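You operate a simulated robot arm through the tools that you are given. There is no shell and no other tool.

Carry out the task below with a simulated robot arm. There is one attempt and no reset: what you move stays moved.

JOB
Set lane three's guide to the width on the lane card and jog dome ten to the end.
Fine: free the guide clamp lever, turn the wheel, clamp again before you jog; use the jog key, hands clear of the lane. Leave the other controls alone.

Only the result counts: the job must be done as asked and must still hold three seconds after the hand-in. Knocking over, shifting, dropping, spilling or breaking anything else fails it.

ROBOT AND FRAMES
A 7-joint arm with a two-finger parallel gripper, fixed in place. Base frame: the origin is on the floor under the middle of its stand, x ahead of it, y to its left, z up. Readings come in cm, rad, newtons and seconds.
It reaches about 147.9 cm from its shoulder. Its first joint turns from -2.897 to 2.897 rad. Payload 4.4 kg.
Tool frame: the origin (TCP) lies between the finger pads and is the grasp point; the fingertips stand 2.3 cm ahead of it; z points along the fingers, y is the line along which they close. Largest opening 9.4 cm; finger width 3.8, thickness 1; the body of the gripper, 5.4 by 9.6 cm, starts 3.9 cm behind the TCP.
Orientation is that of the tool frame in the base frame, as [roll, pitch, yaw] about the fixed x, y, z axes, in that order (R = Rz(yaw) Ry(pitch) Rx(roll)). With the fingers straight down and closing along the base's y, the tool's x points along the base's -x, its y along +y and its z along -z.

CONTROLS
- The arm moves only by the tool send_rows. Its argument "commands" is a list that holds one entry, the list of rows, each a list of 7 numbers: the shift along the tool's x, y, z in cm, then the turn, a rotation vector about the tool's x, y, z in rad, then the gripper command, from -1 (shut) to 1 (fully open), values between in proportion. In form: [[[dx, dy, dz, wx, wy, wz, hand], ...]]. A call has 1 to 20 rows; each row shifts and turns the commanded pose from where the row before left it, along the tool's axes as they then stand. A row lasts 0.2 s, in which the tool goes at most 5 cm and 0.15 rad; a call with a longer step from one row to the next is refused whole, and so is a gripper value outside its range. Where a pose cannot be reached the arm comes as near as it can. A force on the tool above 90 N (or 10 N above the force at the start of the call, whichever is more), or a blocked arm, ends the call early, and 0.2 s more pass. Each finger travels about 7.2 cm/s and halts on what it meets, pressing with about 22 N; the grip force reading is that of the motor and also rises with nothing between the fingers. The clock runs only during rows and for 0.2 s after the last one: add rows that do not move to give the fingers time. It gives the time, the measured TCP pose, the force on the tool (base axes), the opening and the grip force at its end, in the units of the frame above (readings bear some noise), with the torque about the TCP (base axes, N m) and any sound that the robot's microphone picked up, and new pictures: "views" is both (left out), scene, wrist or none.
- Cameras (640 x 400 px; columns grow to the right, rows downward): "scene" is fixed at [40.09, 50.05, 146.68]; the picture's right is [-0.85, -0.53, 0.00], its down [-0.26, 0.42, -0.87] and it looks along [0.46, -0.74, -0.49] (base axes); focal length 321 px, centre (320, 200). "wrist" rides on the gripper at [8.6, 1.6, -7.4] in the tool frame; the picture's right is [-0.18, 0.98, 0.00], its down [-0.58, -0.11, -0.81] and it looks along [-0.79, -0.15, 0.59] (tool axes); focal length 243 px, centre (320, 200). There is no depth. A picture from a camera that has moved, and an enlarged one, comes with that camera's place and axes in the base frame and with its lens.
- inspect(camera, box): a new picture of the part [left, top, right, bottom] of that camera's present view, enlarged. The clock stands still meanwhile.
- job_done(): hands the job in; it is judged then, once.

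Nothing tells you positions but the pictures and the camera data. Unless the task says otherwise, let go and move clear before handing in.

The tools are called after "Request:" by a JSON object that holds its "name" and its "arguments". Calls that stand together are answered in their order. send_rows: Moves the arm, as the interface text tells. Its arguments: {"type":"object","properties":{"commands":{"type":"array","items":{"type":"array","items":{"type":"array","items":{"type":"number"}}}},"views":{"type":"string","enum":["both","scene","wrist","none"]}},"required":["commands"]} The other tools are called the same way: inspect (camera, box) takes an enlarged picture of a part of a camera's view; job_done () hands the job in.

At the start:

```text
time_s: 0.0
ee_pos: [69.46, 1.02, 127.38]
orientation: [3.141, 0.0, 3.142]
wrist_force: [-0.4, -0.1, 0.6]
torque: [0.0, 0.03, -0.01]
width: 9.42
grip_force: 0.0
```

scene: 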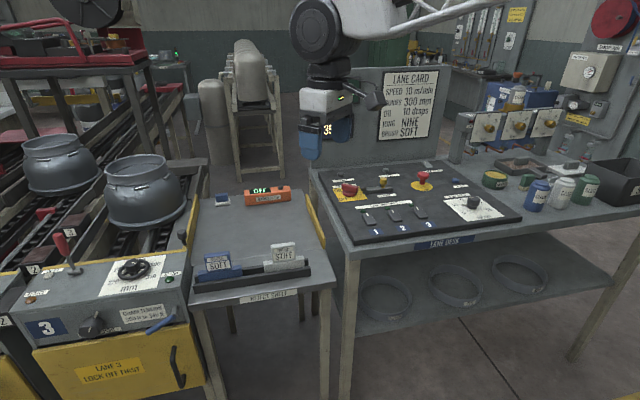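
wrist: 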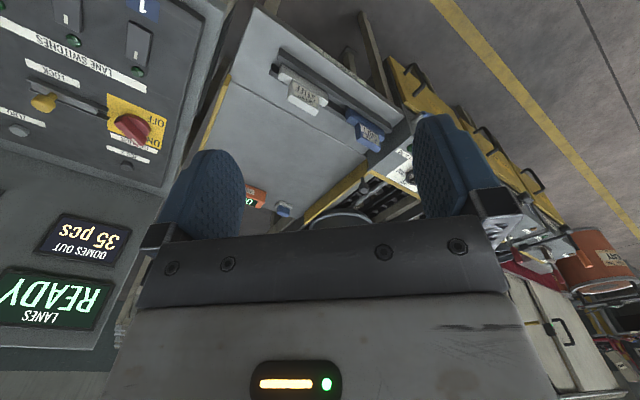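

I see a workshop with a lane desk on the right, a small table in the middle, and lane 3's control box at the left with a wheel, a red lever and labels. I'll look at details first before moving.

Request:
{"name": "inspect", "arguments": {"camera": "scene", "box": [0, 220, 220, 400]}}

Request:
{"name": "inspect", "arguments": {"camera": "scene", "box": [370, 60, 450, 150]}}

Request:
{"name": "inspect", "arguments": {"camera": "scene", "box": [310, 150, 530, 260]}}

Request:
{"name": "inspect", "arguments": {"camera": "scene", "box": [0, 80, 220, 260]}}

Request:
{"name": "inspect", "arguments": {"camera": "scene", "box": [180, 170, 340, 310]}}

```text
2.22 times, centred on (110, 310) of scene
camera zoom: at [40.09, 50.05, 146.68], right [-0.85, -0.53, 0.0], down [-0.26, 0.42, -0.87], along [0.46, -0.74, -0.49], focal length 713 px, centre (787, -44)
```

zoom: 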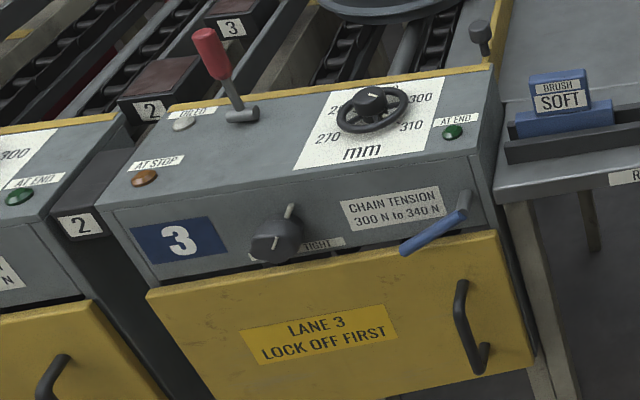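

```text
4.44 times, centred on (410, 105) of scene
camera zoom: at [40.09, 50.05, 146.68], right [-0.85, -0.53, 0.0], down [-0.26, 0.42, -0.87], along [0.46, -0.74, -0.49], focal length 1427 px, centre (-80, 622)
```

zoom: 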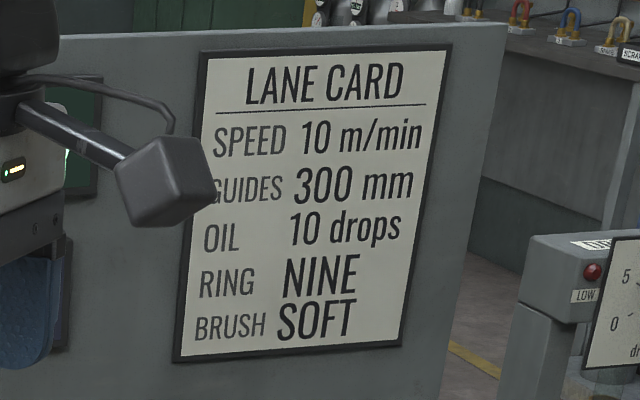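

```text
2.91 times, centred on (420, 205) of scene
camera zoom: at [40.09, 50.05, 146.68], right [-0.85, -0.53, 0.0], down [-0.26, 0.42, -0.87], along [0.46, -0.74, -0.49], focal length 934 px, centre (29, 186)
```

zoom: 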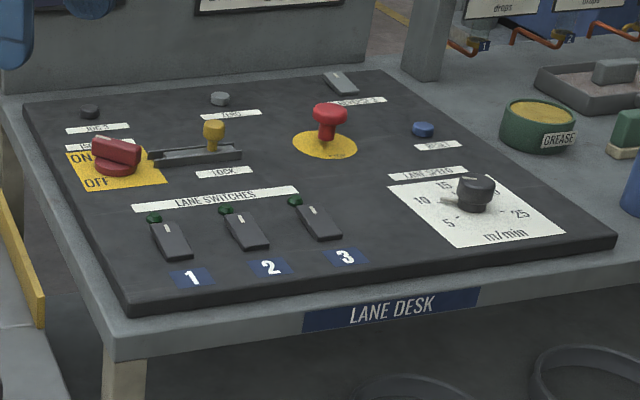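

```text
2.22 times, centred on (110, 170) of scene
camera zoom: at [40.09, 50.05, 146.68], right [-0.85, -0.53, 0.0], down [-0.26, 0.42, -0.87], along [0.46, -0.74, -0.49], focal length 713 px, centre (787, 267)
```

zoom: 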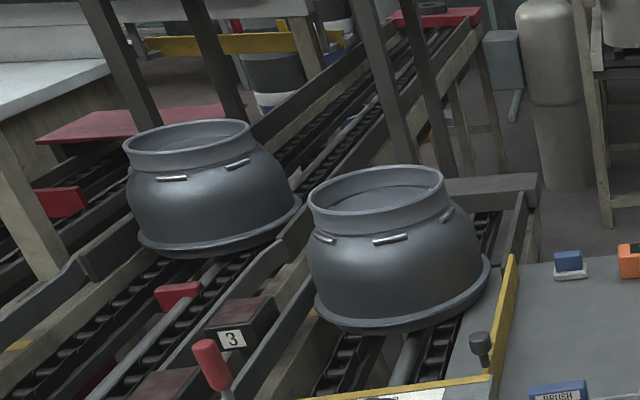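

```text
2.86 times, centred on (260, 240) of scene
camera zoom: at [40.09, 50.05, 146.68], right [-0.85, -0.53, 0.0], down [-0.26, 0.42, -0.87], along [0.46, -0.74, -0.49], focal length 917 px, centre (491, 86)
```

zoom: 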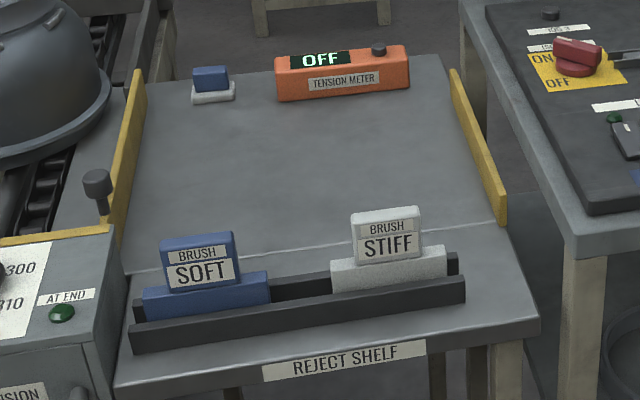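

The lane card says guides 300 mm. Next I zoom in more on the lane 3 box and desk keys to identify the clamp lever and jog key.

Request:
{"name": "inspect", "arguments": {"camera": "scene", "box": [50, 225, 130, 275]}}

Request:
{"name": "inspect", "arguments": {"camera": "scene", "box": [95, 240, 195, 303]}}

Request:
{"name": "inspect", "arguments": {"camera": "scene", "box": [70, 290, 190, 365]}}

Request:
{"name": "inspect", "arguments": {"camera": "scene", "box": [320, 165, 400, 215]}}

Request:
{"name": "inspect", "arguments": {"camera": "scene", "box": [400, 155, 480, 205]}}

Request:
{"name": "inspect", "arguments": {"camera": "wrist", "box": [0, 0, 200, 125]}}

Request:
{"name": "inspect", "arguments": {"camera": "wrist", "box": [340, 50, 640, 240]}}

Request:
{"name": "inspect", "arguments": {"camera": "wrist", "box": [0, 60, 200, 185]}}

```text
8.00 times, centred on (90, 250) of scene
camera zoom: at [40.09, 50.05, 146.68], right [-0.85, -0.53, 0.0], down [-0.26, 0.42, -0.87], along [0.46, -0.74, -0.49], focal length 2568 px, centre (2160, -200)
```

zoom: 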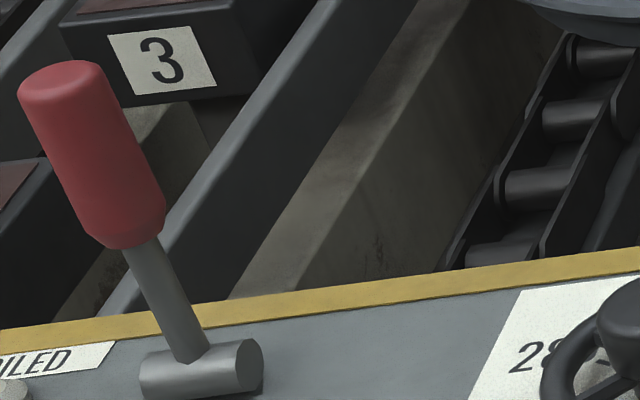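

```text
6.35 times, centred on (145, 272) of scene
camera zoom: at [40.09, 50.05, 146.68], right [-0.85, -0.53, 0.0], down [-0.26, 0.42, -0.87], along [0.46, -0.74, -0.49], focal length 2038 px, centre (1431, -254)
```

zoom: 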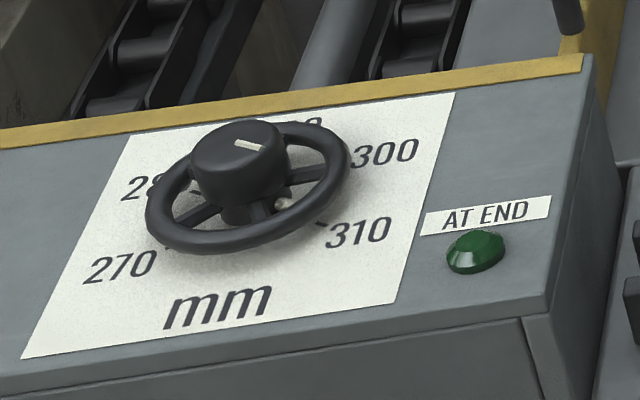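

```text
5.33 times, centred on (130, 328) of scene
camera zoom: at [40.09, 50.05, 146.68], right [-0.85, -0.53, 0.0], down [-0.26, 0.42, -0.87], along [0.46, -0.74, -0.49], focal length 1712 px, centre (1333, -480)
```

zoom: 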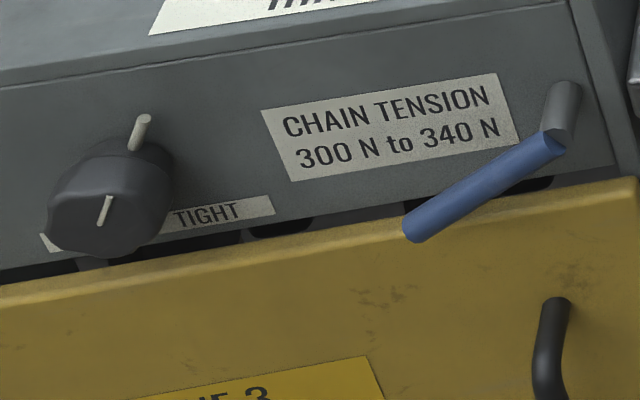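

```text
8.00 times, centred on (360, 190) of scene
camera zoom: at [40.09, 50.05, 146.68], right [-0.85, -0.53, 0.0], down [-0.26, 0.42, -0.87], along [0.46, -0.74, -0.49], focal length 2568 px, centre (0, 280)
```

zoom: 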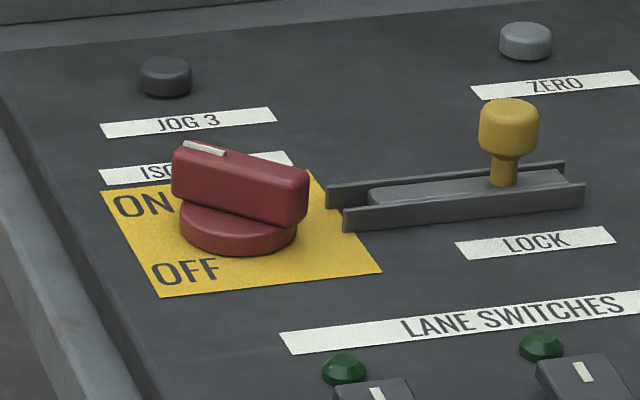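

```text
8.00 times, centred on (440, 180) of scene
camera zoom: at [40.09, 50.05, 146.68], right [-0.85, -0.53, 0.0], down [-0.26, 0.42, -0.87], along [0.46, -0.74, -0.49], focal length 2568 px, centre (-640, 360)
```

zoom: 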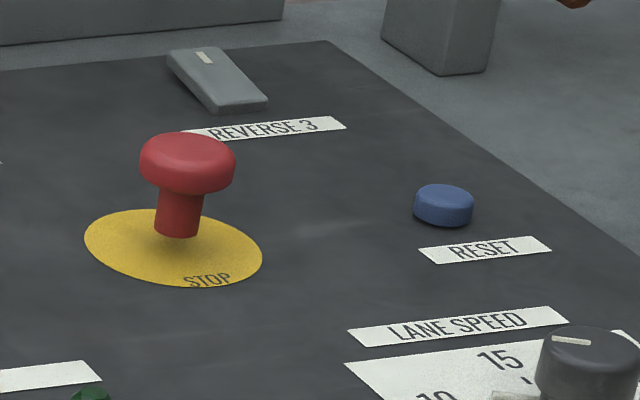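

```text
3.20 times, centred on (100, 62) of wrist
camera zoom: at [60.66, 2.54, 134.77], right [0.18, 0.98, 0.0], down [0.58, -0.11, 0.81], along [0.79, -0.15, -0.59], focal length 776 px, centre (1024, 640)
```

zoom: 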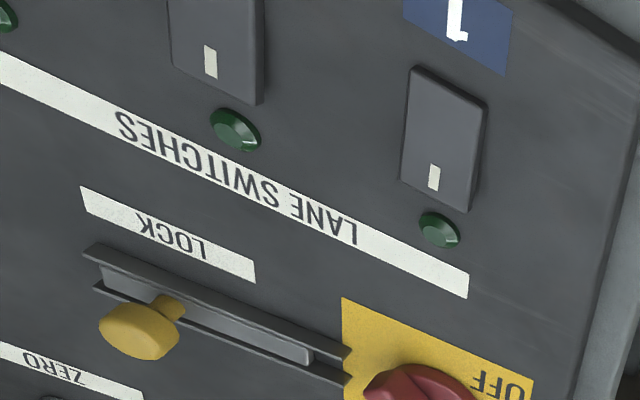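

```text
2.11 times, centred on (490, 145) of wrist
camera zoom: at [60.66, 2.54, 134.77], right [0.18, 0.98, 0.0], down [0.58, -0.11, 0.81], along [0.79, -0.15, -0.59], focal length 511 px, centre (-38, 316)
```

zoom: 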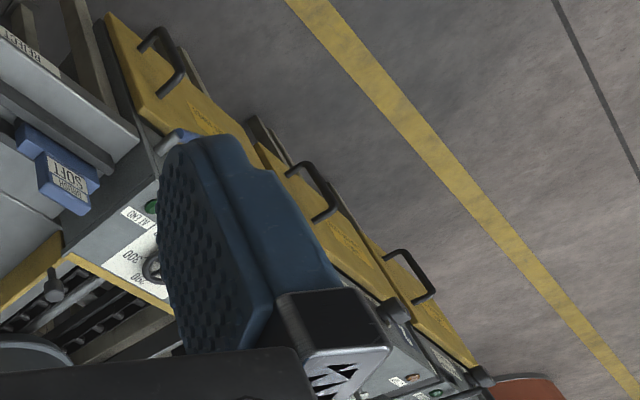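

```text
3.20 times, centred on (100, 122) of wrist
camera zoom: at [60.66, 2.54, 134.77], right [0.18, 0.98, 0.0], down [0.58, -0.11, 0.81], along [0.79, -0.15, -0.59], focal length 776 px, centre (1024, 448)
```

zoom: 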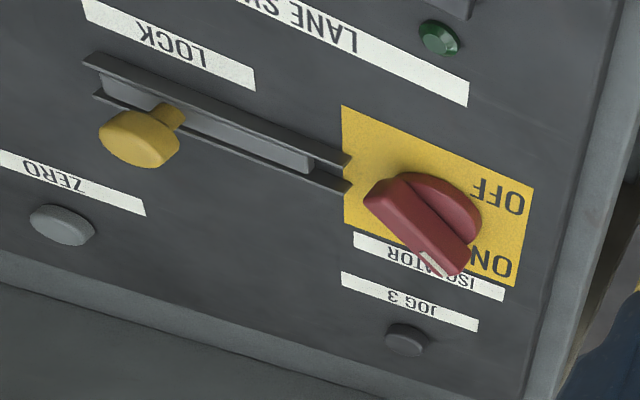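

The jog key ("JOG 3") is on the desk near (92,-48,95) and the lane 3 wheel is near (121,19,85). I move the hand above and in front of lane 3's box to see its levers up close.

Request:
{"name": "send_rows", "arguments": {"commands": [[[-2.5, 3.1, 2.2, 0, 0, 0, 1], [-2.5, 3.1, 2.2, 0, 0, 0, 1], [-2.5, 3.1, 2.2, 0, 0, 0, 1], [-2.5, 3.1, 2.2, 0, 0, 0, 1], [-2.5, 3.1, 2.2, 0, 0, 0, 1], [-2.5, 3.1, 2.2, 0, 0, 0, 1], [-2.5, 3.1, 2.2, 0, 0, 0, 1], [-2.5, 3.1, 2.2, 0, 0, 0, 1]]]}}

```text
time_s: 1.8
ee_pos: [89.38, 25.92, 109.74]
orientation: [-3.141, 0.001, 3.141]
wrist_force: [0.2, 0.0, 0.4]
torque: [-0.06, -0.03, 0.0]
width: 9.41
grip_force: 0.0
camera wrist: at [80.68, 27.38, 117.28], right [0.18, 0.98, 0.0], down [0.58, -0.11, 0.81], along [0.79, -0.15, -0.59], focal length 243 px, centre (320, 200)
```

scene: 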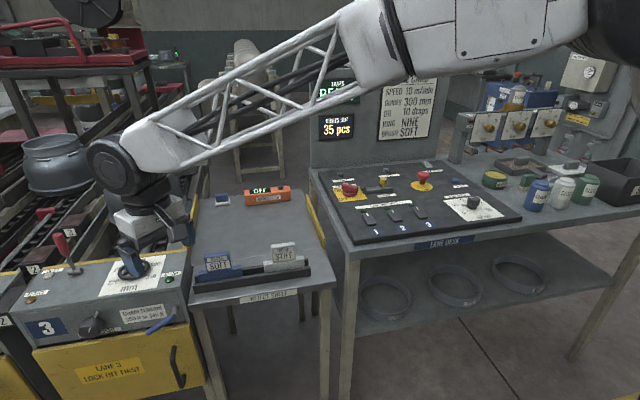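
wrist: 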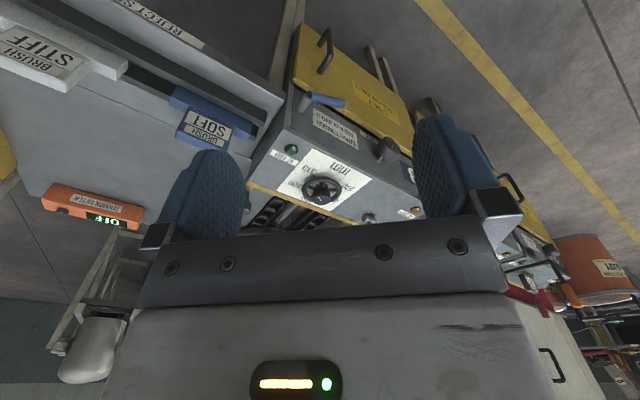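

Request:
{"name": "inspect", "arguments": {"camera": "wrist", "box": [250, 80, 440, 240]}}

Request:
{"name": "inspect", "arguments": {"camera": "wrist", "box": [270, 140, 370, 205]}}

Request:
{"name": "inspect", "arguments": {"camera": "wrist", "box": [340, 180, 440, 240]}}

```text
2.50 times, centred on (345, 160) of wrist
camera zoom: at [80.68, 27.38, 117.28], right [0.18, 0.98, 0.0], down [0.58, -0.11, 0.81], along [0.79, -0.15, -0.59], focal length 606 px, centre (258, 300)
```

zoom: 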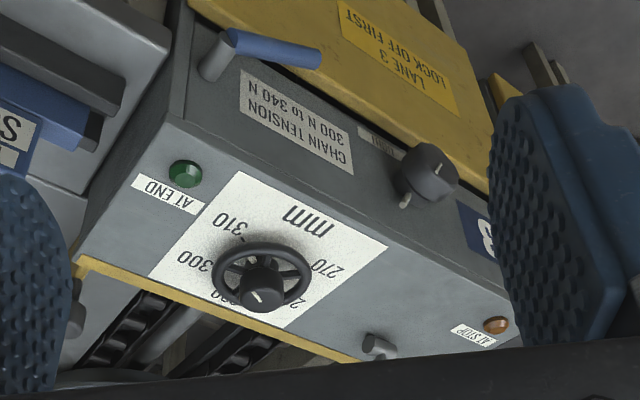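

```text
6.15 times, centred on (320, 172) of wrist
camera zoom: at [80.68, 27.38, 117.28], right [0.18, 0.98, 0.0], down [0.58, -0.11, 0.81], along [0.79, -0.15, -0.59], focal length 1493 px, centre (320, 369)
```

zoom: 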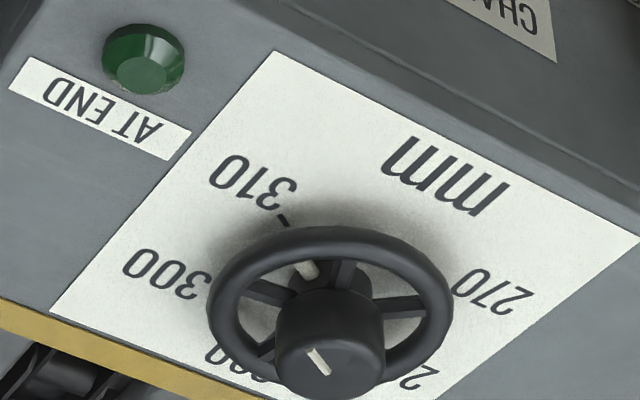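

```text
6.40 times, centred on (390, 210) of wrist
camera zoom: at [80.68, 27.38, 117.28], right [0.18, 0.98, 0.0], down [0.58, -0.11, 0.81], along [0.79, -0.15, -0.59], focal length 1553 px, centre (-128, 136)
```

zoom: 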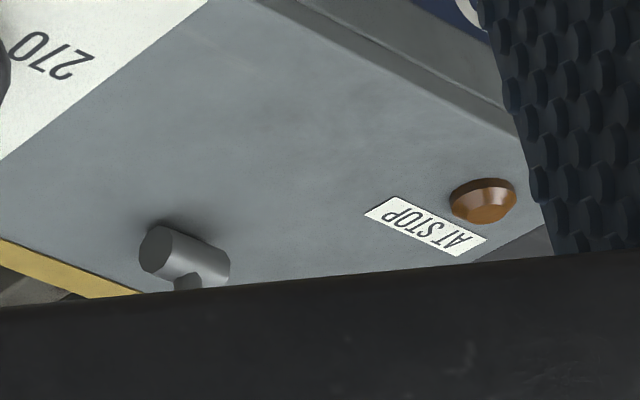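

I can see the wheel, its scale and the lamps, but not yet which lever is the guide clamp. I'll swing round to look at the box squarely from its front.

Request:
{"name": "send_rows", "arguments": {"commands": [[[-2.9, 3.8, 0.3, 0, 0, 0, 1], [-2.9, 3.8, 0.3, 0, 0, 0, 1], [-2.9, 3.8, 0.3, 0, 0, 0, 1], [-2.9, 3.8, 0.3, 0, 0, 0, 1], [-2.9, 3.8, 0.3, 0, 0, 0, 1], [0, 0, 0, 0, 0, 0.148, 1], [0, 0, 0, 0, 0, 0.148, 1], [0, 0, 0, 0, 0, 0.148, 1], [0, 0, 0, 0, 0, 0.148, 1]]]}}

```text
time_s: 3.8
ee_pos: [103.81, 44.7, 108.24]
orientation: [-3.14, 0.0, 2.548]
wrist_force: [-1.0, -1.0, -0.3]
torque: [-0.03, -0.03, 0.02]
width: 9.41
grip_force: 0.0
camera wrist: at [97.49, 50.92, 115.68], right [0.7, 0.71, 0.0], down [0.42, -0.42, 0.81], along [0.57, -0.57, -0.59], focal length 243 px, centre (320, 200)
```

scene: 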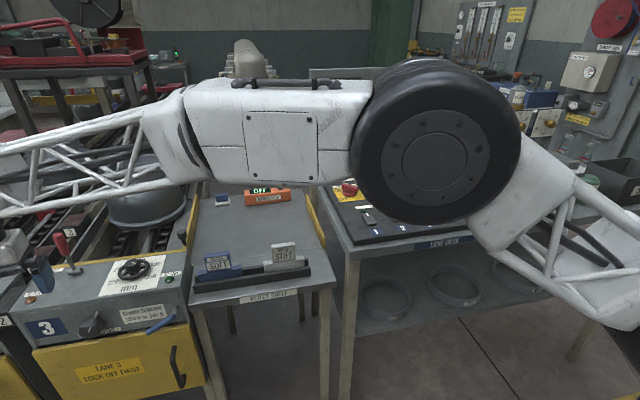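
wrist: 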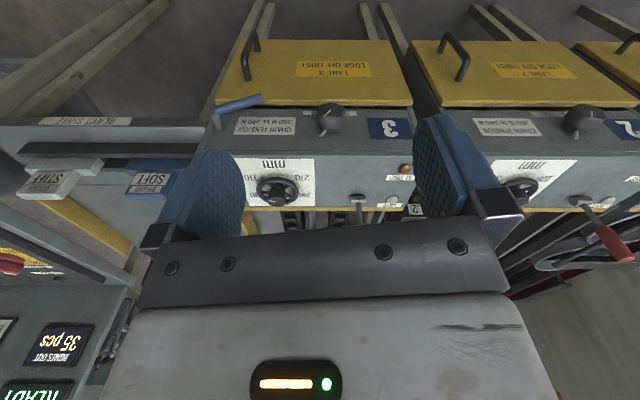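

Request:
{"name": "inspect", "arguments": {"camera": "wrist", "box": [210, 80, 430, 217]}}

Request:
{"name": "inspect", "arguments": {"camera": "wrist", "box": [340, 140, 430, 220]}}

Request:
{"name": "inspect", "arguments": {"camera": "wrist", "box": [460, 90, 640, 270]}}

Request:
{"name": "inspect", "arguments": {"camera": "scene", "box": [0, 220, 80, 300]}}

Request:
{"name": "inspect", "arguments": {"camera": "scene", "box": [80, 190, 210, 290]}}

```text
2.91 times, centred on (320, 148) of wrist
camera zoom: at [97.49, 50.92, 115.68], right [0.7, 0.71, 0.0], down [0.42, -0.42, 0.81], along [0.57, -0.57, -0.59], focal length 706 px, centre (320, 350)
```

zoom: 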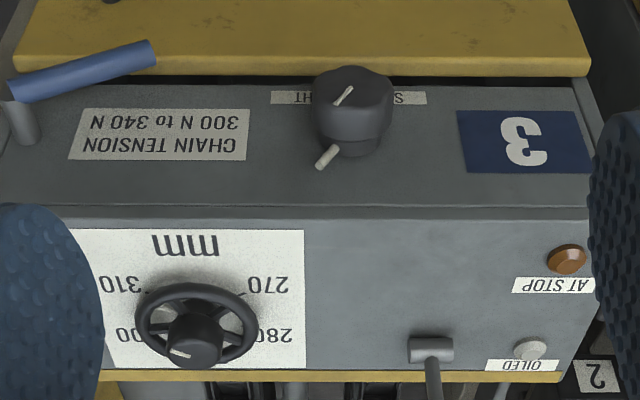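

```text
5.00 times, centred on (385, 180) of wrist
camera zoom: at [97.49, 50.92, 115.68], right [0.7, 0.71, 0.0], down [0.42, -0.42, 0.81], along [0.57, -0.57, -0.59], focal length 1213 px, centre (-5, 300)
```

zoom: 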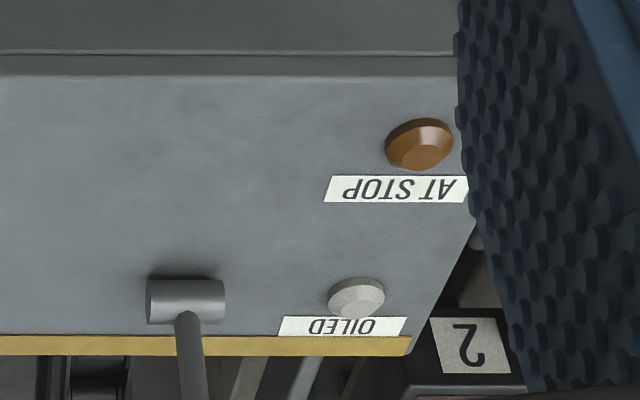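

```text
2.22 times, centred on (550, 180) of wrist
camera zoom: at [97.49, 50.92, 115.68], right [0.7, 0.71, 0.0], down [0.42, -0.42, 0.81], along [0.57, -0.57, -0.59], focal length 539 px, centre (-191, 244)
```

zoom: 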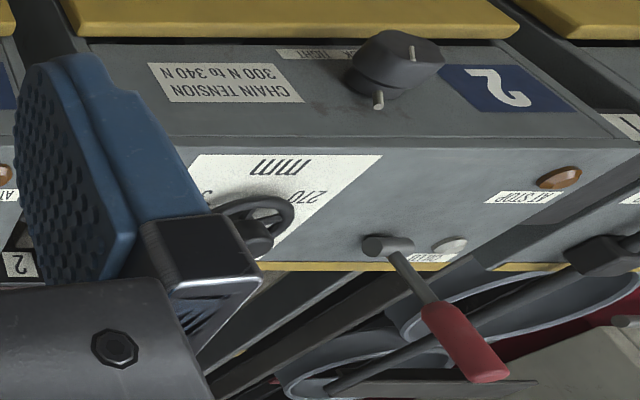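

```text
5.00 times, centred on (40, 260) of scene
camera zoom: at [40.09, 50.05, 146.68], right [-0.85, -0.53, 0.0], down [-0.26, 0.42, -0.87], along [0.46, -0.74, -0.49], focal length 1605 px, centre (1720, -100)
```

zoom: 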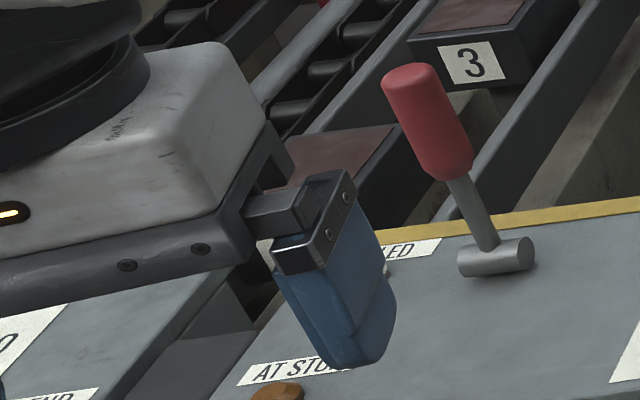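

```text
4.00 times, centred on (145, 240) of scene
camera zoom: at [40.09, 50.05, 146.68], right [-0.85, -0.53, 0.0], down [-0.26, 0.42, -0.87], along [0.46, -0.74, -0.49], focal length 1284 px, centre (1020, 40)
```

zoom: 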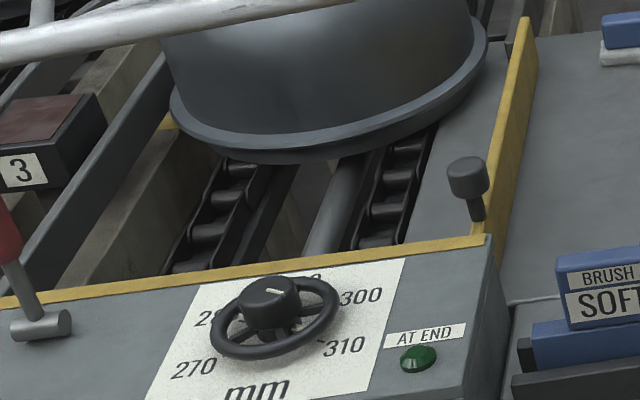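

The wheel sits on a mm scale; the red lever on top and the blue lever on the front are the candidates for the clamp. I'll tilt the camera to see the whole box and both levers, and compare with lane 2.

Request:
{"name": "send_rows", "arguments": {"commands": [[[2.5, 0, -2, 0, -0.12, 0, 1], [2.5, 0, -2, 0, -0.12, 0, 1], [2.5, 0, -2, 0, -0.12, 0, 1]]]}}

Request:
{"name": "inspect", "arguments": {"camera": "scene", "box": [0, 250, 80, 330]}}

Request:
{"name": "inspect", "arguments": {"camera": "wrist", "box": [200, 60, 440, 210]}}

```text
time_s: 4.6
ee_pos: [97.05, 49.21, 113.25]
orientation: [3.142, 0.362, 2.551]
wrist_force: [-0.6, 0.1, -0.8]
torque: [-0.04, 0.01, -0.01]
width: 9.41
grip_force: 0.0
camera wrist: at [89.06, 56.48, 117.1], right [0.69, 0.72, 0.06], down [0.15, -0.23, 0.96], along [0.71, -0.65, -0.27], focal length 243 px, centre (320, 200)
```

scene: 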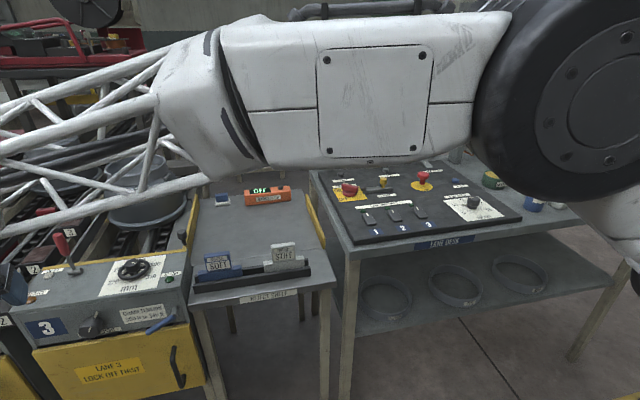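
wrist: 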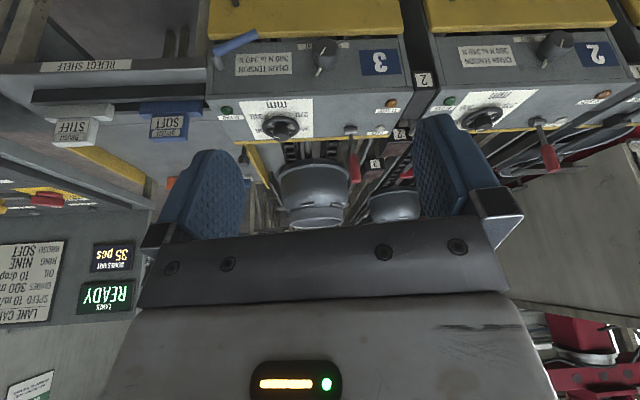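

```text
5.00 times, centred on (40, 290) of scene
camera zoom: at [40.09, 50.05, 146.68], right [-0.85, -0.53, 0.0], down [-0.26, 0.42, -0.87], along [0.46, -0.74, -0.49], focal length 1605 px, centre (1720, -250)
```

zoom: 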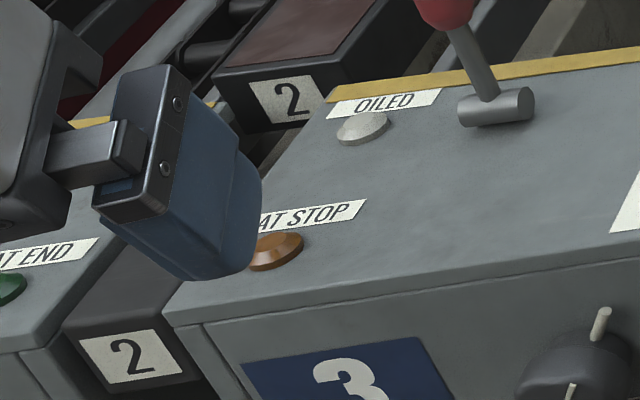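

```text
2.67 times, centred on (320, 135) of wrist
camera zoom: at [89.06, 56.48, 117.1], right [0.69, 0.72, 0.06], down [0.15, -0.23, 0.96], along [0.71, -0.65, -0.27], focal length 647 px, centre (320, 373)
```

zoom: 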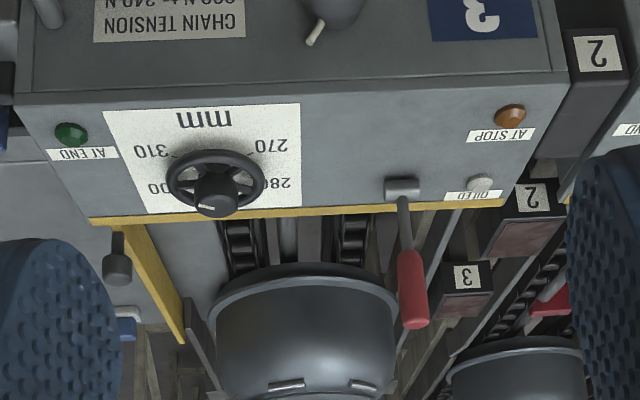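

Request:
{"name": "inspect", "arguments": {"camera": "wrist", "box": [410, 10, 640, 180]}}

Request:
{"name": "inspect", "arguments": {"camera": "wrist", "box": [190, 10, 420, 150]}}

Request:
{"name": "inspect", "arguments": {"camera": "wrist", "box": [240, 130, 420, 240]}}

```text
2.35 times, centred on (525, 95) of wrist
camera zoom: at [89.06, 56.48, 117.1], right [0.69, 0.72, 0.06], down [0.15, -0.23, 0.96], along [0.71, -0.65, -0.27], focal length 571 px, centre (-162, 447)
```

zoom: 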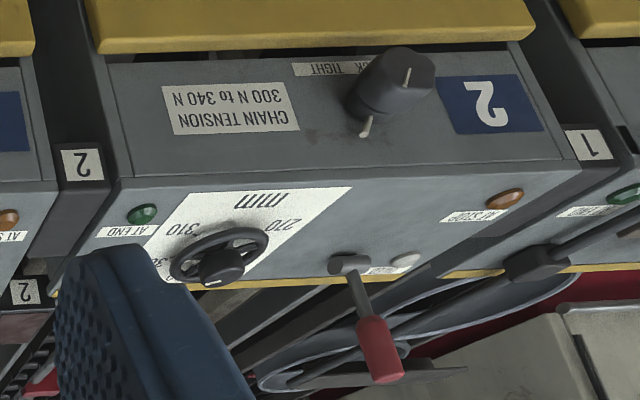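

```text
2.78 times, centred on (305, 80) of wrist
camera zoom: at [89.06, 56.48, 117.1], right [0.69, 0.72, 0.06], down [0.15, -0.23, 0.96], along [0.71, -0.65, -0.27], focal length 675 px, centre (362, 534)
```

zoom: 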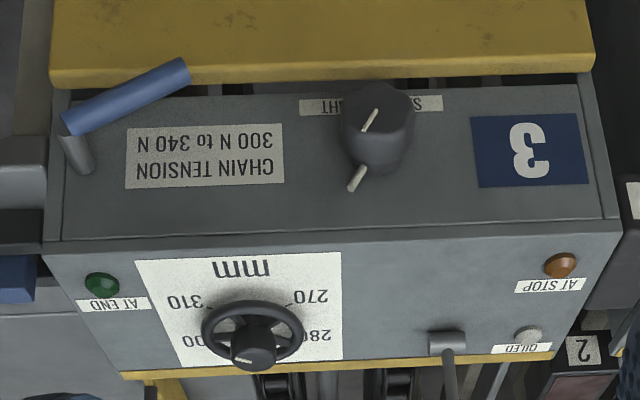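

```text
3.56 times, centred on (330, 185) of wrist
camera zoom: at [89.06, 56.48, 117.1], right [0.69, 0.72, 0.06], down [0.15, -0.23, 0.96], along [0.71, -0.65, -0.27], focal length 863 px, centre (284, 253)
```

zoom: 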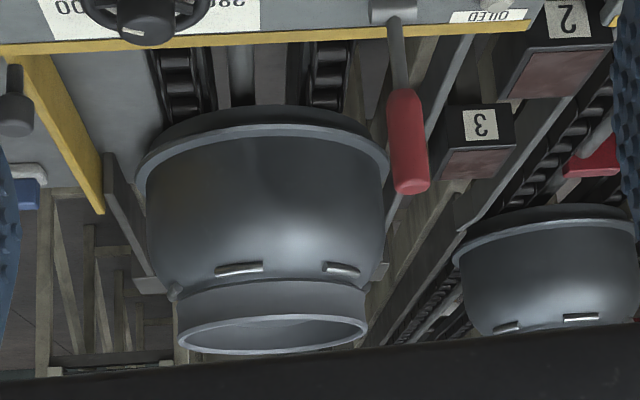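

Request:
{"name": "inspect", "arguments": {"camera": "scene", "box": [135, 290, 195, 345]}}

Request:
{"name": "inspect", "arguments": {"camera": "scene", "box": [165, 210, 215, 260]}}

Request:
{"name": "inspect", "arguments": {"camera": "wrist", "box": [200, 20, 290, 90]}}

Request:
{"name": "inspect", "arguments": {"camera": "wrist", "box": [330, 110, 420, 200]}}

```text
7.27 times, centred on (165, 318) of scene
camera zoom: at [40.09, 50.05, 146.68], right [-0.85, -0.53, 0.0], down [-0.26, 0.42, -0.87], along [0.46, -0.74, -0.49], focal length 2335 px, centre (1447, -654)
```

zoom: 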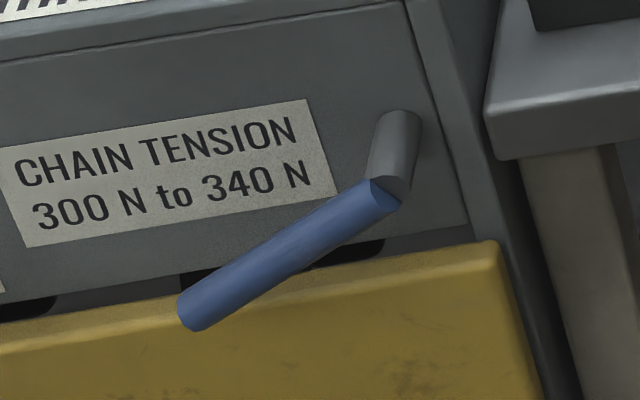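

```text
8.00 times, centred on (190, 235) of scene
camera zoom: at [40.09, 50.05, 146.68], right [-0.85, -0.53, 0.0], down [-0.26, 0.42, -0.87], along [0.46, -0.74, -0.49], focal length 2568 px, centre (1360, -80)
```

zoom: 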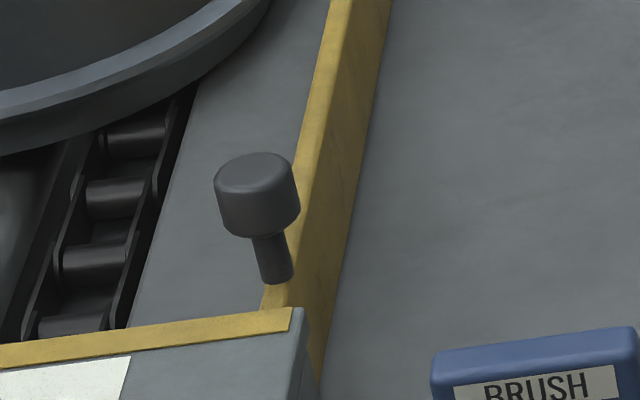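

```text
5.71 times, centred on (245, 55) of wrist
camera zoom: at [89.06, 56.48, 117.1], right [0.69, 0.72, 0.06], down [0.15, -0.23, 0.96], along [0.71, -0.65, -0.27], focal length 1386 px, centre (749, 1029)
```

zoom: 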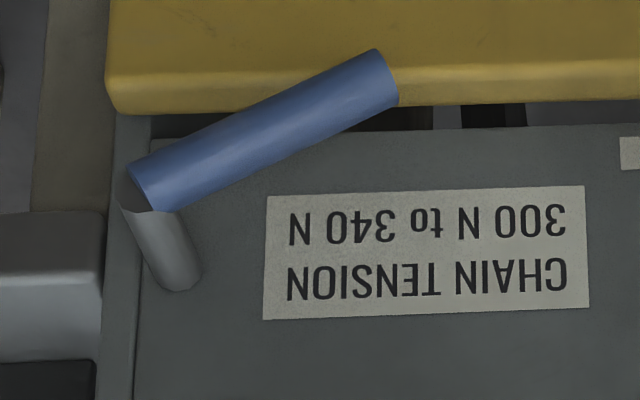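

```text
4.44 times, centred on (375, 155) of wrist
camera zoom: at [89.06, 56.48, 117.1], right [0.69, 0.72, 0.06], down [0.15, -0.23, 0.96], along [0.71, -0.65, -0.27], focal length 1078 px, centre (76, 400)
```

zoom: 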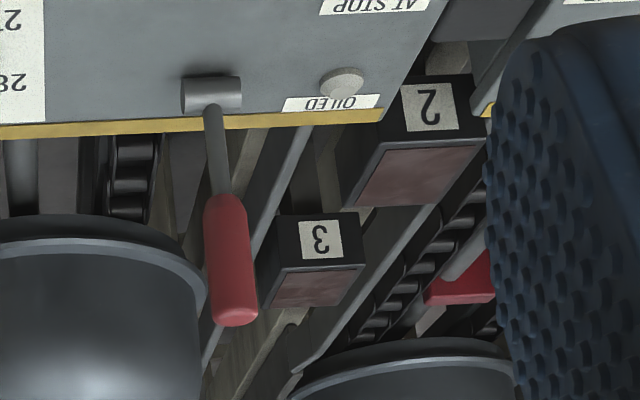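

The blue lever turns on a stub on the front of lane 3's box; the red lever matches the red stop blocks on the lanes. I want an overhead view of the wheel's pointer and the lane to be sure before touching anything.

Request:
{"name": "send_rows", "arguments": {"commands": [[[0, 0, 0, 0, 0.12, 0, 1], [0, 0, 0, 0, 0.12, 0, 1], [0, 0, 0, 0, 0.121, 0, 1], [-3.7, -0.15, -2.4, 0, 0, 0, 1], [-3.7, -0.15, -2.4, 0, 0, 0, 1], [-3.7, -0.15, -2.4, 0, 0, 0, 1], [-3.7, -0.15, -2.4, 0, 0, 0, 1], [-3.7, -0.15, -2.4, 0, 0, 0, 1]]]}}

Request:
{"name": "inspect", "arguments": {"camera": "wrist", "box": [220, 30, 440, 220]}}

```text
time_s: 6.4
ee_pos: [111.94, 38.44, 125.25]
orientation: [3.141, 0.0, 2.552]
wrist_force: [-1.4, 0.0, 0.8]
torque: [-0.01, -0.01, -0.01]
width: 9.38
grip_force: 0.1
camera wrist: at [105.65, 44.53, 132.69], right [0.7, 0.71, 0.0], down [0.42, -0.41, 0.81], along [0.58, -0.56, -0.59], focal length 243 px, centre (320, 200)
```

scene: 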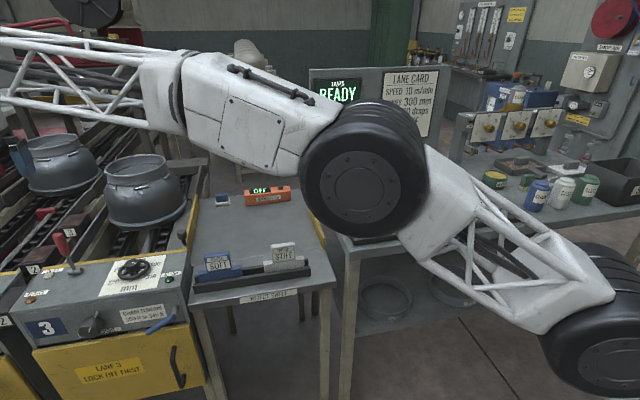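
wrist: 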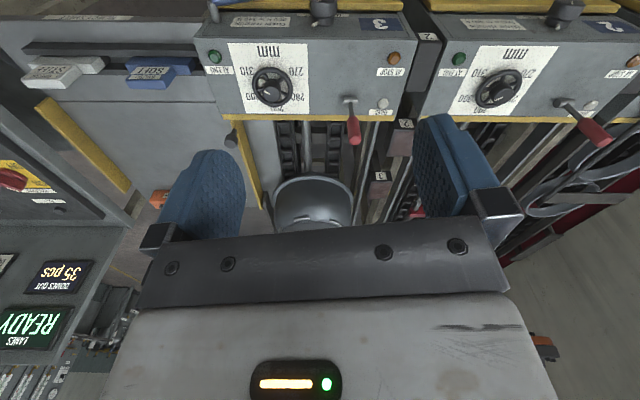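

```text
2.11 times, centred on (330, 125) of wrist
camera zoom: at [105.65, 44.53, 132.69], right [0.7, 0.71, 0.0], down [0.42, -0.41, 0.81], along [0.58, -0.56, -0.59], focal length 511 px, centre (299, 358)
```

zoom: 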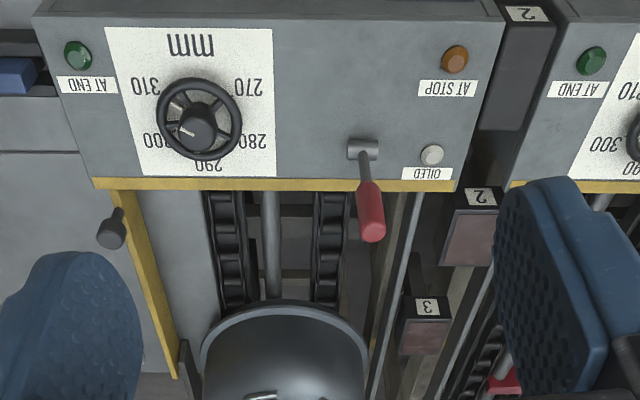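

Request:
{"name": "inspect", "arguments": {"camera": "wrist", "box": [230, 45, 310, 120]}}

Request:
{"name": "inspect", "arguments": {"camera": "wrist", "box": [240, 110, 440, 235]}}

Request:
{"name": "inspect", "arguments": {"camera": "wrist", "box": [440, 40, 640, 165]}}

Request:
{"name": "inspect", "arguments": {"camera": "scene", "box": [20, 150, 200, 270]}}

```text
5.33 times, centred on (270, 82) of wrist
camera zoom: at [105.65, 44.53, 132.69], right [0.7, 0.71, 0.0], down [0.42, -0.41, 0.81], along [0.58, -0.56, -0.59], focal length 1294 px, centre (587, 827)
```

zoom: 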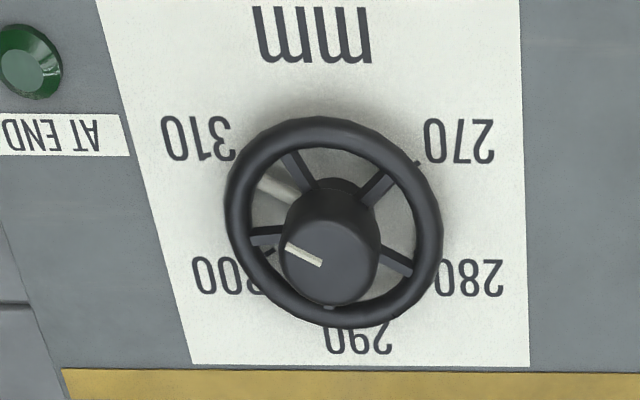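

```text
3.20 times, centred on (340, 172) of wrist
camera zoom: at [105.65, 44.53, 132.69], right [0.7, 0.71, 0.0], down [0.42, -0.41, 0.81], along [0.58, -0.56, -0.59], focal length 776 px, centre (256, 288)
```

zoom: 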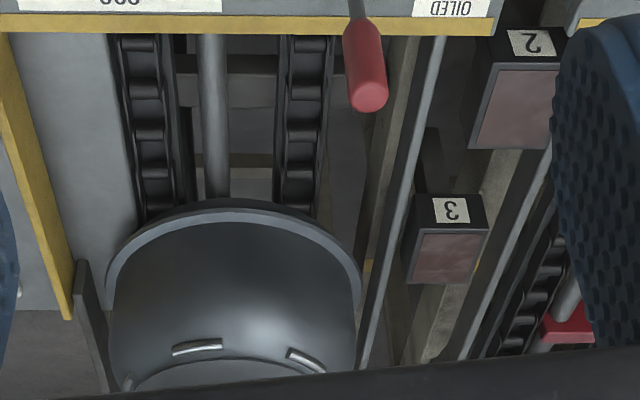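

```text
3.20 times, centred on (540, 102) of wrist
camera zoom: at [105.65, 44.53, 132.69], right [0.7, 0.71, 0.0], down [0.42, -0.41, 0.81], along [0.58, -0.56, -0.59], focal length 776 px, centre (-384, 512)
```

zoom: 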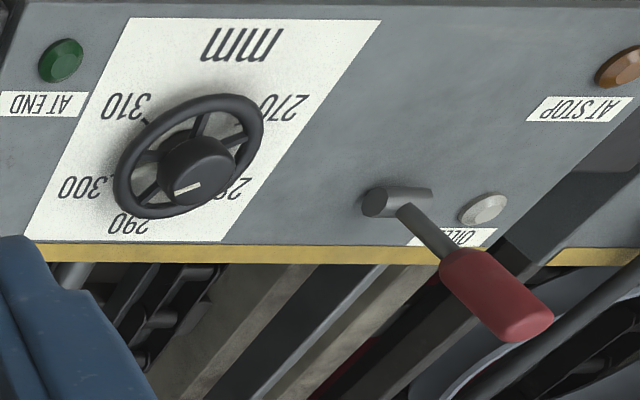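

```text
3.33 times, centred on (110, 210) of scene
camera zoom: at [40.09, 50.05, 146.68], right [-0.85, -0.53, 0.0], down [-0.26, 0.42, -0.87], along [0.46, -0.74, -0.49], focal length 1070 px, centre (1020, 167)
```

zoom: 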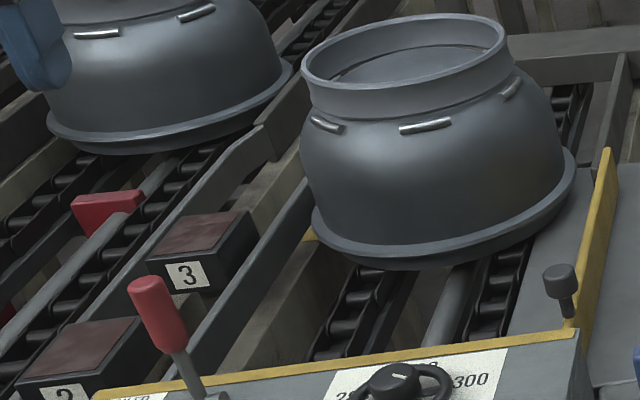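

The overhead view shows the wheel's pointer near 309–310, so it must go back to 300; the red lever links to the red stop blocks, so the blue lever at about (105,24,77) should be the guide clamp. I'll back off in front of the box and turn the hand to point horizontally at it.

Request:
{"name": "send_rows", "arguments": {"commands": [[[3.13, -0.97, 2.86, 0, 0, 0, 1], [3.13, -0.97, 2.86, 0, 0, 0, 1], [3.13, -0.97, 2.86, 0, 0, 0, 1], [3.13, -0.97, 2.86, 0, 0, 0, 1], [3.13, -0.97, 2.86, 0, 0, 0, 1], [3.13, -0.97, 2.86, 0, 0, 0, 1], [3.13, -0.97, 2.86, 0, 0, 0, 1], [0, 0, 0, 0, 0, 0.098, 1], [0, 0, 0, 0, 0, 0.098, 1], [0, 0, 0, 0, -0.1428, 0, 1], [0, 0, 0, 0, -0.1428, 0, 1], [0, 0, 0, 0, -0.1428, 0, 1], [0, 0, 0, 0, -0.1428, 0, 1], [0, 0, 0, 0, -0.1428, 0, 1], [0, 0, 0, 0, -0.1428, 0, 1], [0, 0, 0, 0, -0.1428, 0, 1], [0, 0, 0, 0, -0.1428, 0, 1], [0, 0, 0, 0, -0.1428, 0, 1], [0, 0, 0, 0, -0.1428, 0, 1], [0, 0, 0, 0, -0.1428, 0, 1]]]}}

```text
time_s: 10.6
ee_pos: [89.98, 44.91, 105.33]
orientation: [0.956, 1.57, 0.169]
wrist_force: [0.0, 0.4, 1.1]
torque: [0.03, -0.01, -0.02]
width: 9.39
grip_force: 0.1
camera wrist: at [85.9, 51.35, 96.6], right [0.7, 0.69, 0.18], down [-0.65, 0.49, 0.58], along [0.31, -0.52, 0.79], focal length 243 px, centre (320, 200)
```

scene: 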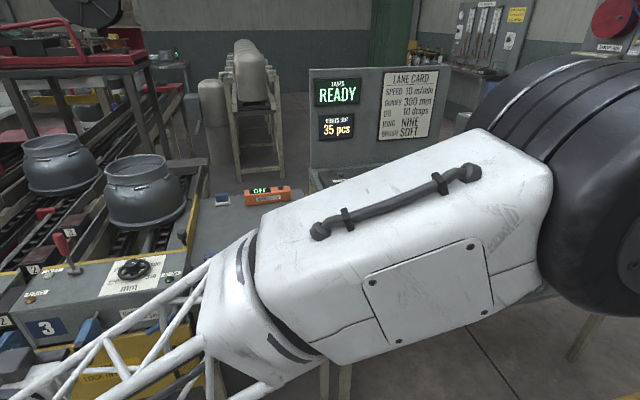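
wrist: 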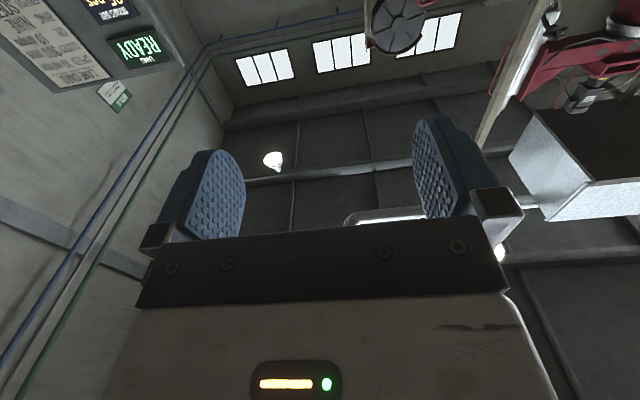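

The hand now points horizontally toward the box front. I turn it so the fingers straddle the blue handle and move to about 12 cm in front of it.

Request:
{"name": "send_rows", "arguments": {"commands": [[[0, 0, 0, 0, 0, 0.133, 1], [0, 0, 0, 0, 0, 0.133, 1], [0, 0, 0, 0, 0, 0.133, 1], [0, 0, 0, 0, 0, 0.133, 1], [0, 0, 0, 0, 0, 0.133, 1], [0, 0, 0, 0, 0, 0.133, 1], [0, 0, 0, 0, 0, 0.133, 1], [0, 0, 0, 0, 0, 0.133, 1], [1.61, -3.76, 1.97, 0, 0, 0, 1], [1.61, -3.76, 1.97, 0, 0, 0, 1], [1.61, -3.76, 1.97, 0, 0, 0, 1], [1.61, -3.76, 1.97, 0, 0, 0, 1], [1.61, -3.76, 1.97, 0, 0, 0, 1], [1.61, -3.76, 1.97, 0, 0, 0, 1], [1.61, -3.76, 1.97, 0, 0, 0, 1]]]}}

```text
time_s: 13.8
ee_pos: [100.06, 35.69, 85.99]
orientation: [1.599, 0.559, 0.795]
wrist_force: [0.1, -0.8, 0.0]
torque: [0.06, 0.01, -0.03]
width: 9.41
grip_force: 0.1
out of reach, approached as far as the arm can: row 11, 12, 13, 14, 15
camera wrist: at [100.57, 46.61, 82.91], right [0.28, 0.24, 0.93], down [-0.95, 0.18, 0.24], along [-0.11, -0.95, 0.28], focal length 243 px, centre (320, 200)
```

scene: 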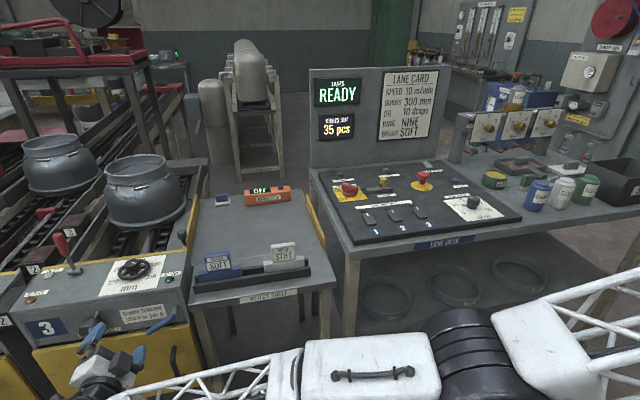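
wrist: 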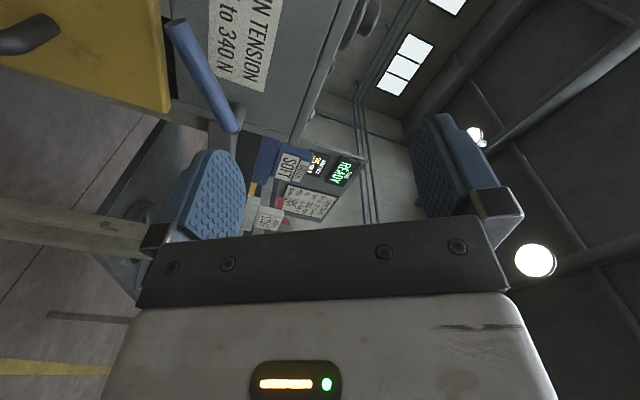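

The arm couldn't reach that sideways pose, so I'll back out the same way and instead approach the blue handle from above with a tilted, downward hand.

Request:
{"name": "send_rows", "arguments": {"commands": [[[-1.61, 3.76, -1.97, 0, 0, 0, 1], [-1.61, 3.76, -1.97, 0, 0, 0, 1], [-1.61, 3.76, -1.97, 0, 0, 0, 1], [-1.61, 3.76, -1.97, 0, 0, 0, 1], [-1.61, 3.76, -1.97, 0, 0, 0, 1], [-1.61, 3.76, -1.97, 0, 0, 0, 1], [-1.61, 3.76, -1.97, 0, 0, 0, 1], [0, 0, 0, 0, 0, -0.133, 1], [0, 0, 0, 0, 0, -0.133, 1], [0, 0, 0, 0, 0, -0.133, 1], [0, 0, 0, 0, 0, -0.133, 1], [0, 0, 0, 0, 0, -0.133, 1], [0, 0, 0, 0, 0, -0.133, 1], [0, 0, 0, 0, 0, -0.133, 1], [0, 0, 0, 0, 0, -0.133, 1]]], "views": "none"}}

```text
time_s: 17.0
ee_pos: [94.04, 48.08, 114.43]
orientation: [-1.973, 1.508, -2.765]
wrist_force: [-0.6, 0.1, -0.8]
torque: [-0.01, 0.01, -0.01]
width: 9.38
grip_force: 0.1
```

Request:
{"name": "send_rows", "arguments": {"commands": [[[0, 0, 0, 0, 0.14, 0, 1], [0, 0, 0, 0, 0.14, 0, 1], [0, 0, 0, 0, 0.14, 0, 1], [0, 0, 0, 0, 0.14, 0, 1], [0, 0, 0, 0, 0.14, 0, 1], [0, 0, 0, 0, 0.14, 0, 1], [0, 0, 0, 0, 0.14, 0, 1], [0, 0, 0, 0, 0.14, 0, 1], [0, 0, 0, 0, 0.14, 0, 1], [0, 0, 0, 0, 0.14, 0, 1], [0, 0, 0, 0, 0.14, 0, 1], [0, 0, 0, 0, 0, -0.14, 1], [0, 0, 0, 0, 0, -0.14, 1], [0, 0, 0, 0, 0, -0.14, 1], [0, 0, 0, 0, 0, -0.14, 1], [0, 0, 0, 0, 0, -0.14, 1]]], "views": "none"}}

Request:
{"name": "send_rows", "arguments": {"commands": [[[0, 0, 0, 0, 0, -0.145, 1], [0, 0, 0, 0, 0, -0.145, 1], [0, 0, 0, 0, 0, -0.145, 1], [0, 0, 0, 0, 0, -0.145, 1], [0, 0, 0, 0, 0, -0.145, 1], [0, 0, 0, 0, 0, -0.145, 1]]]}}

```text
time_s: 20.4
ee_pos: [94.13, 48.0, 114.61]
orientation: [-3.092, -0.03, 3.05]
wrist_force: [-0.5, 0.0, 0.3]
torque: [0.01, -0.01, 0.03]
width: 9.41
grip_force: 0.1
```

```text
time_s: 21.8
ee_pos: [94.15, 48.14, 114.62]
orientation: [-3.134, -0.055, -2.36]
wrist_force: [0.0, 0.7, -0.1]
torque: [-0.01, -0.03, 0.01]
width: 9.41
grip_force: 0.1
camera wrist: at [87.04, 43.38, 122.43], right [-0.56, 0.83, -0.02], down [0.52, 0.37, 0.77], along [0.65, 0.43, -0.63], focal length 243 px, centre (320, 200)
```

scene: 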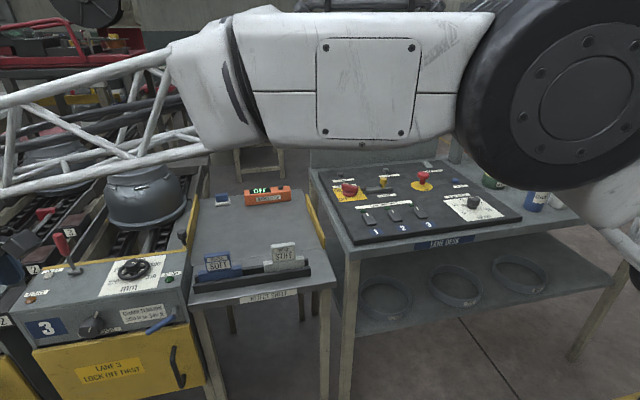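
wrist: 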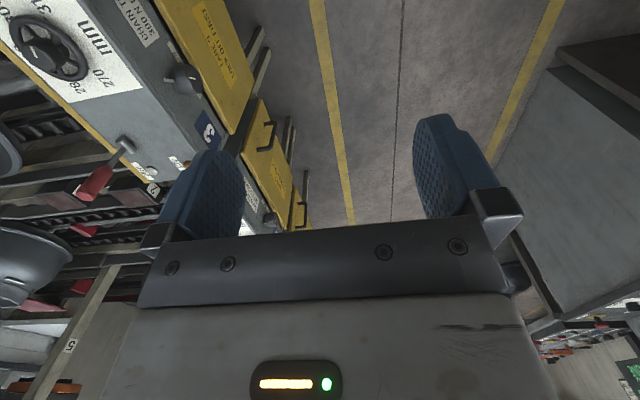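

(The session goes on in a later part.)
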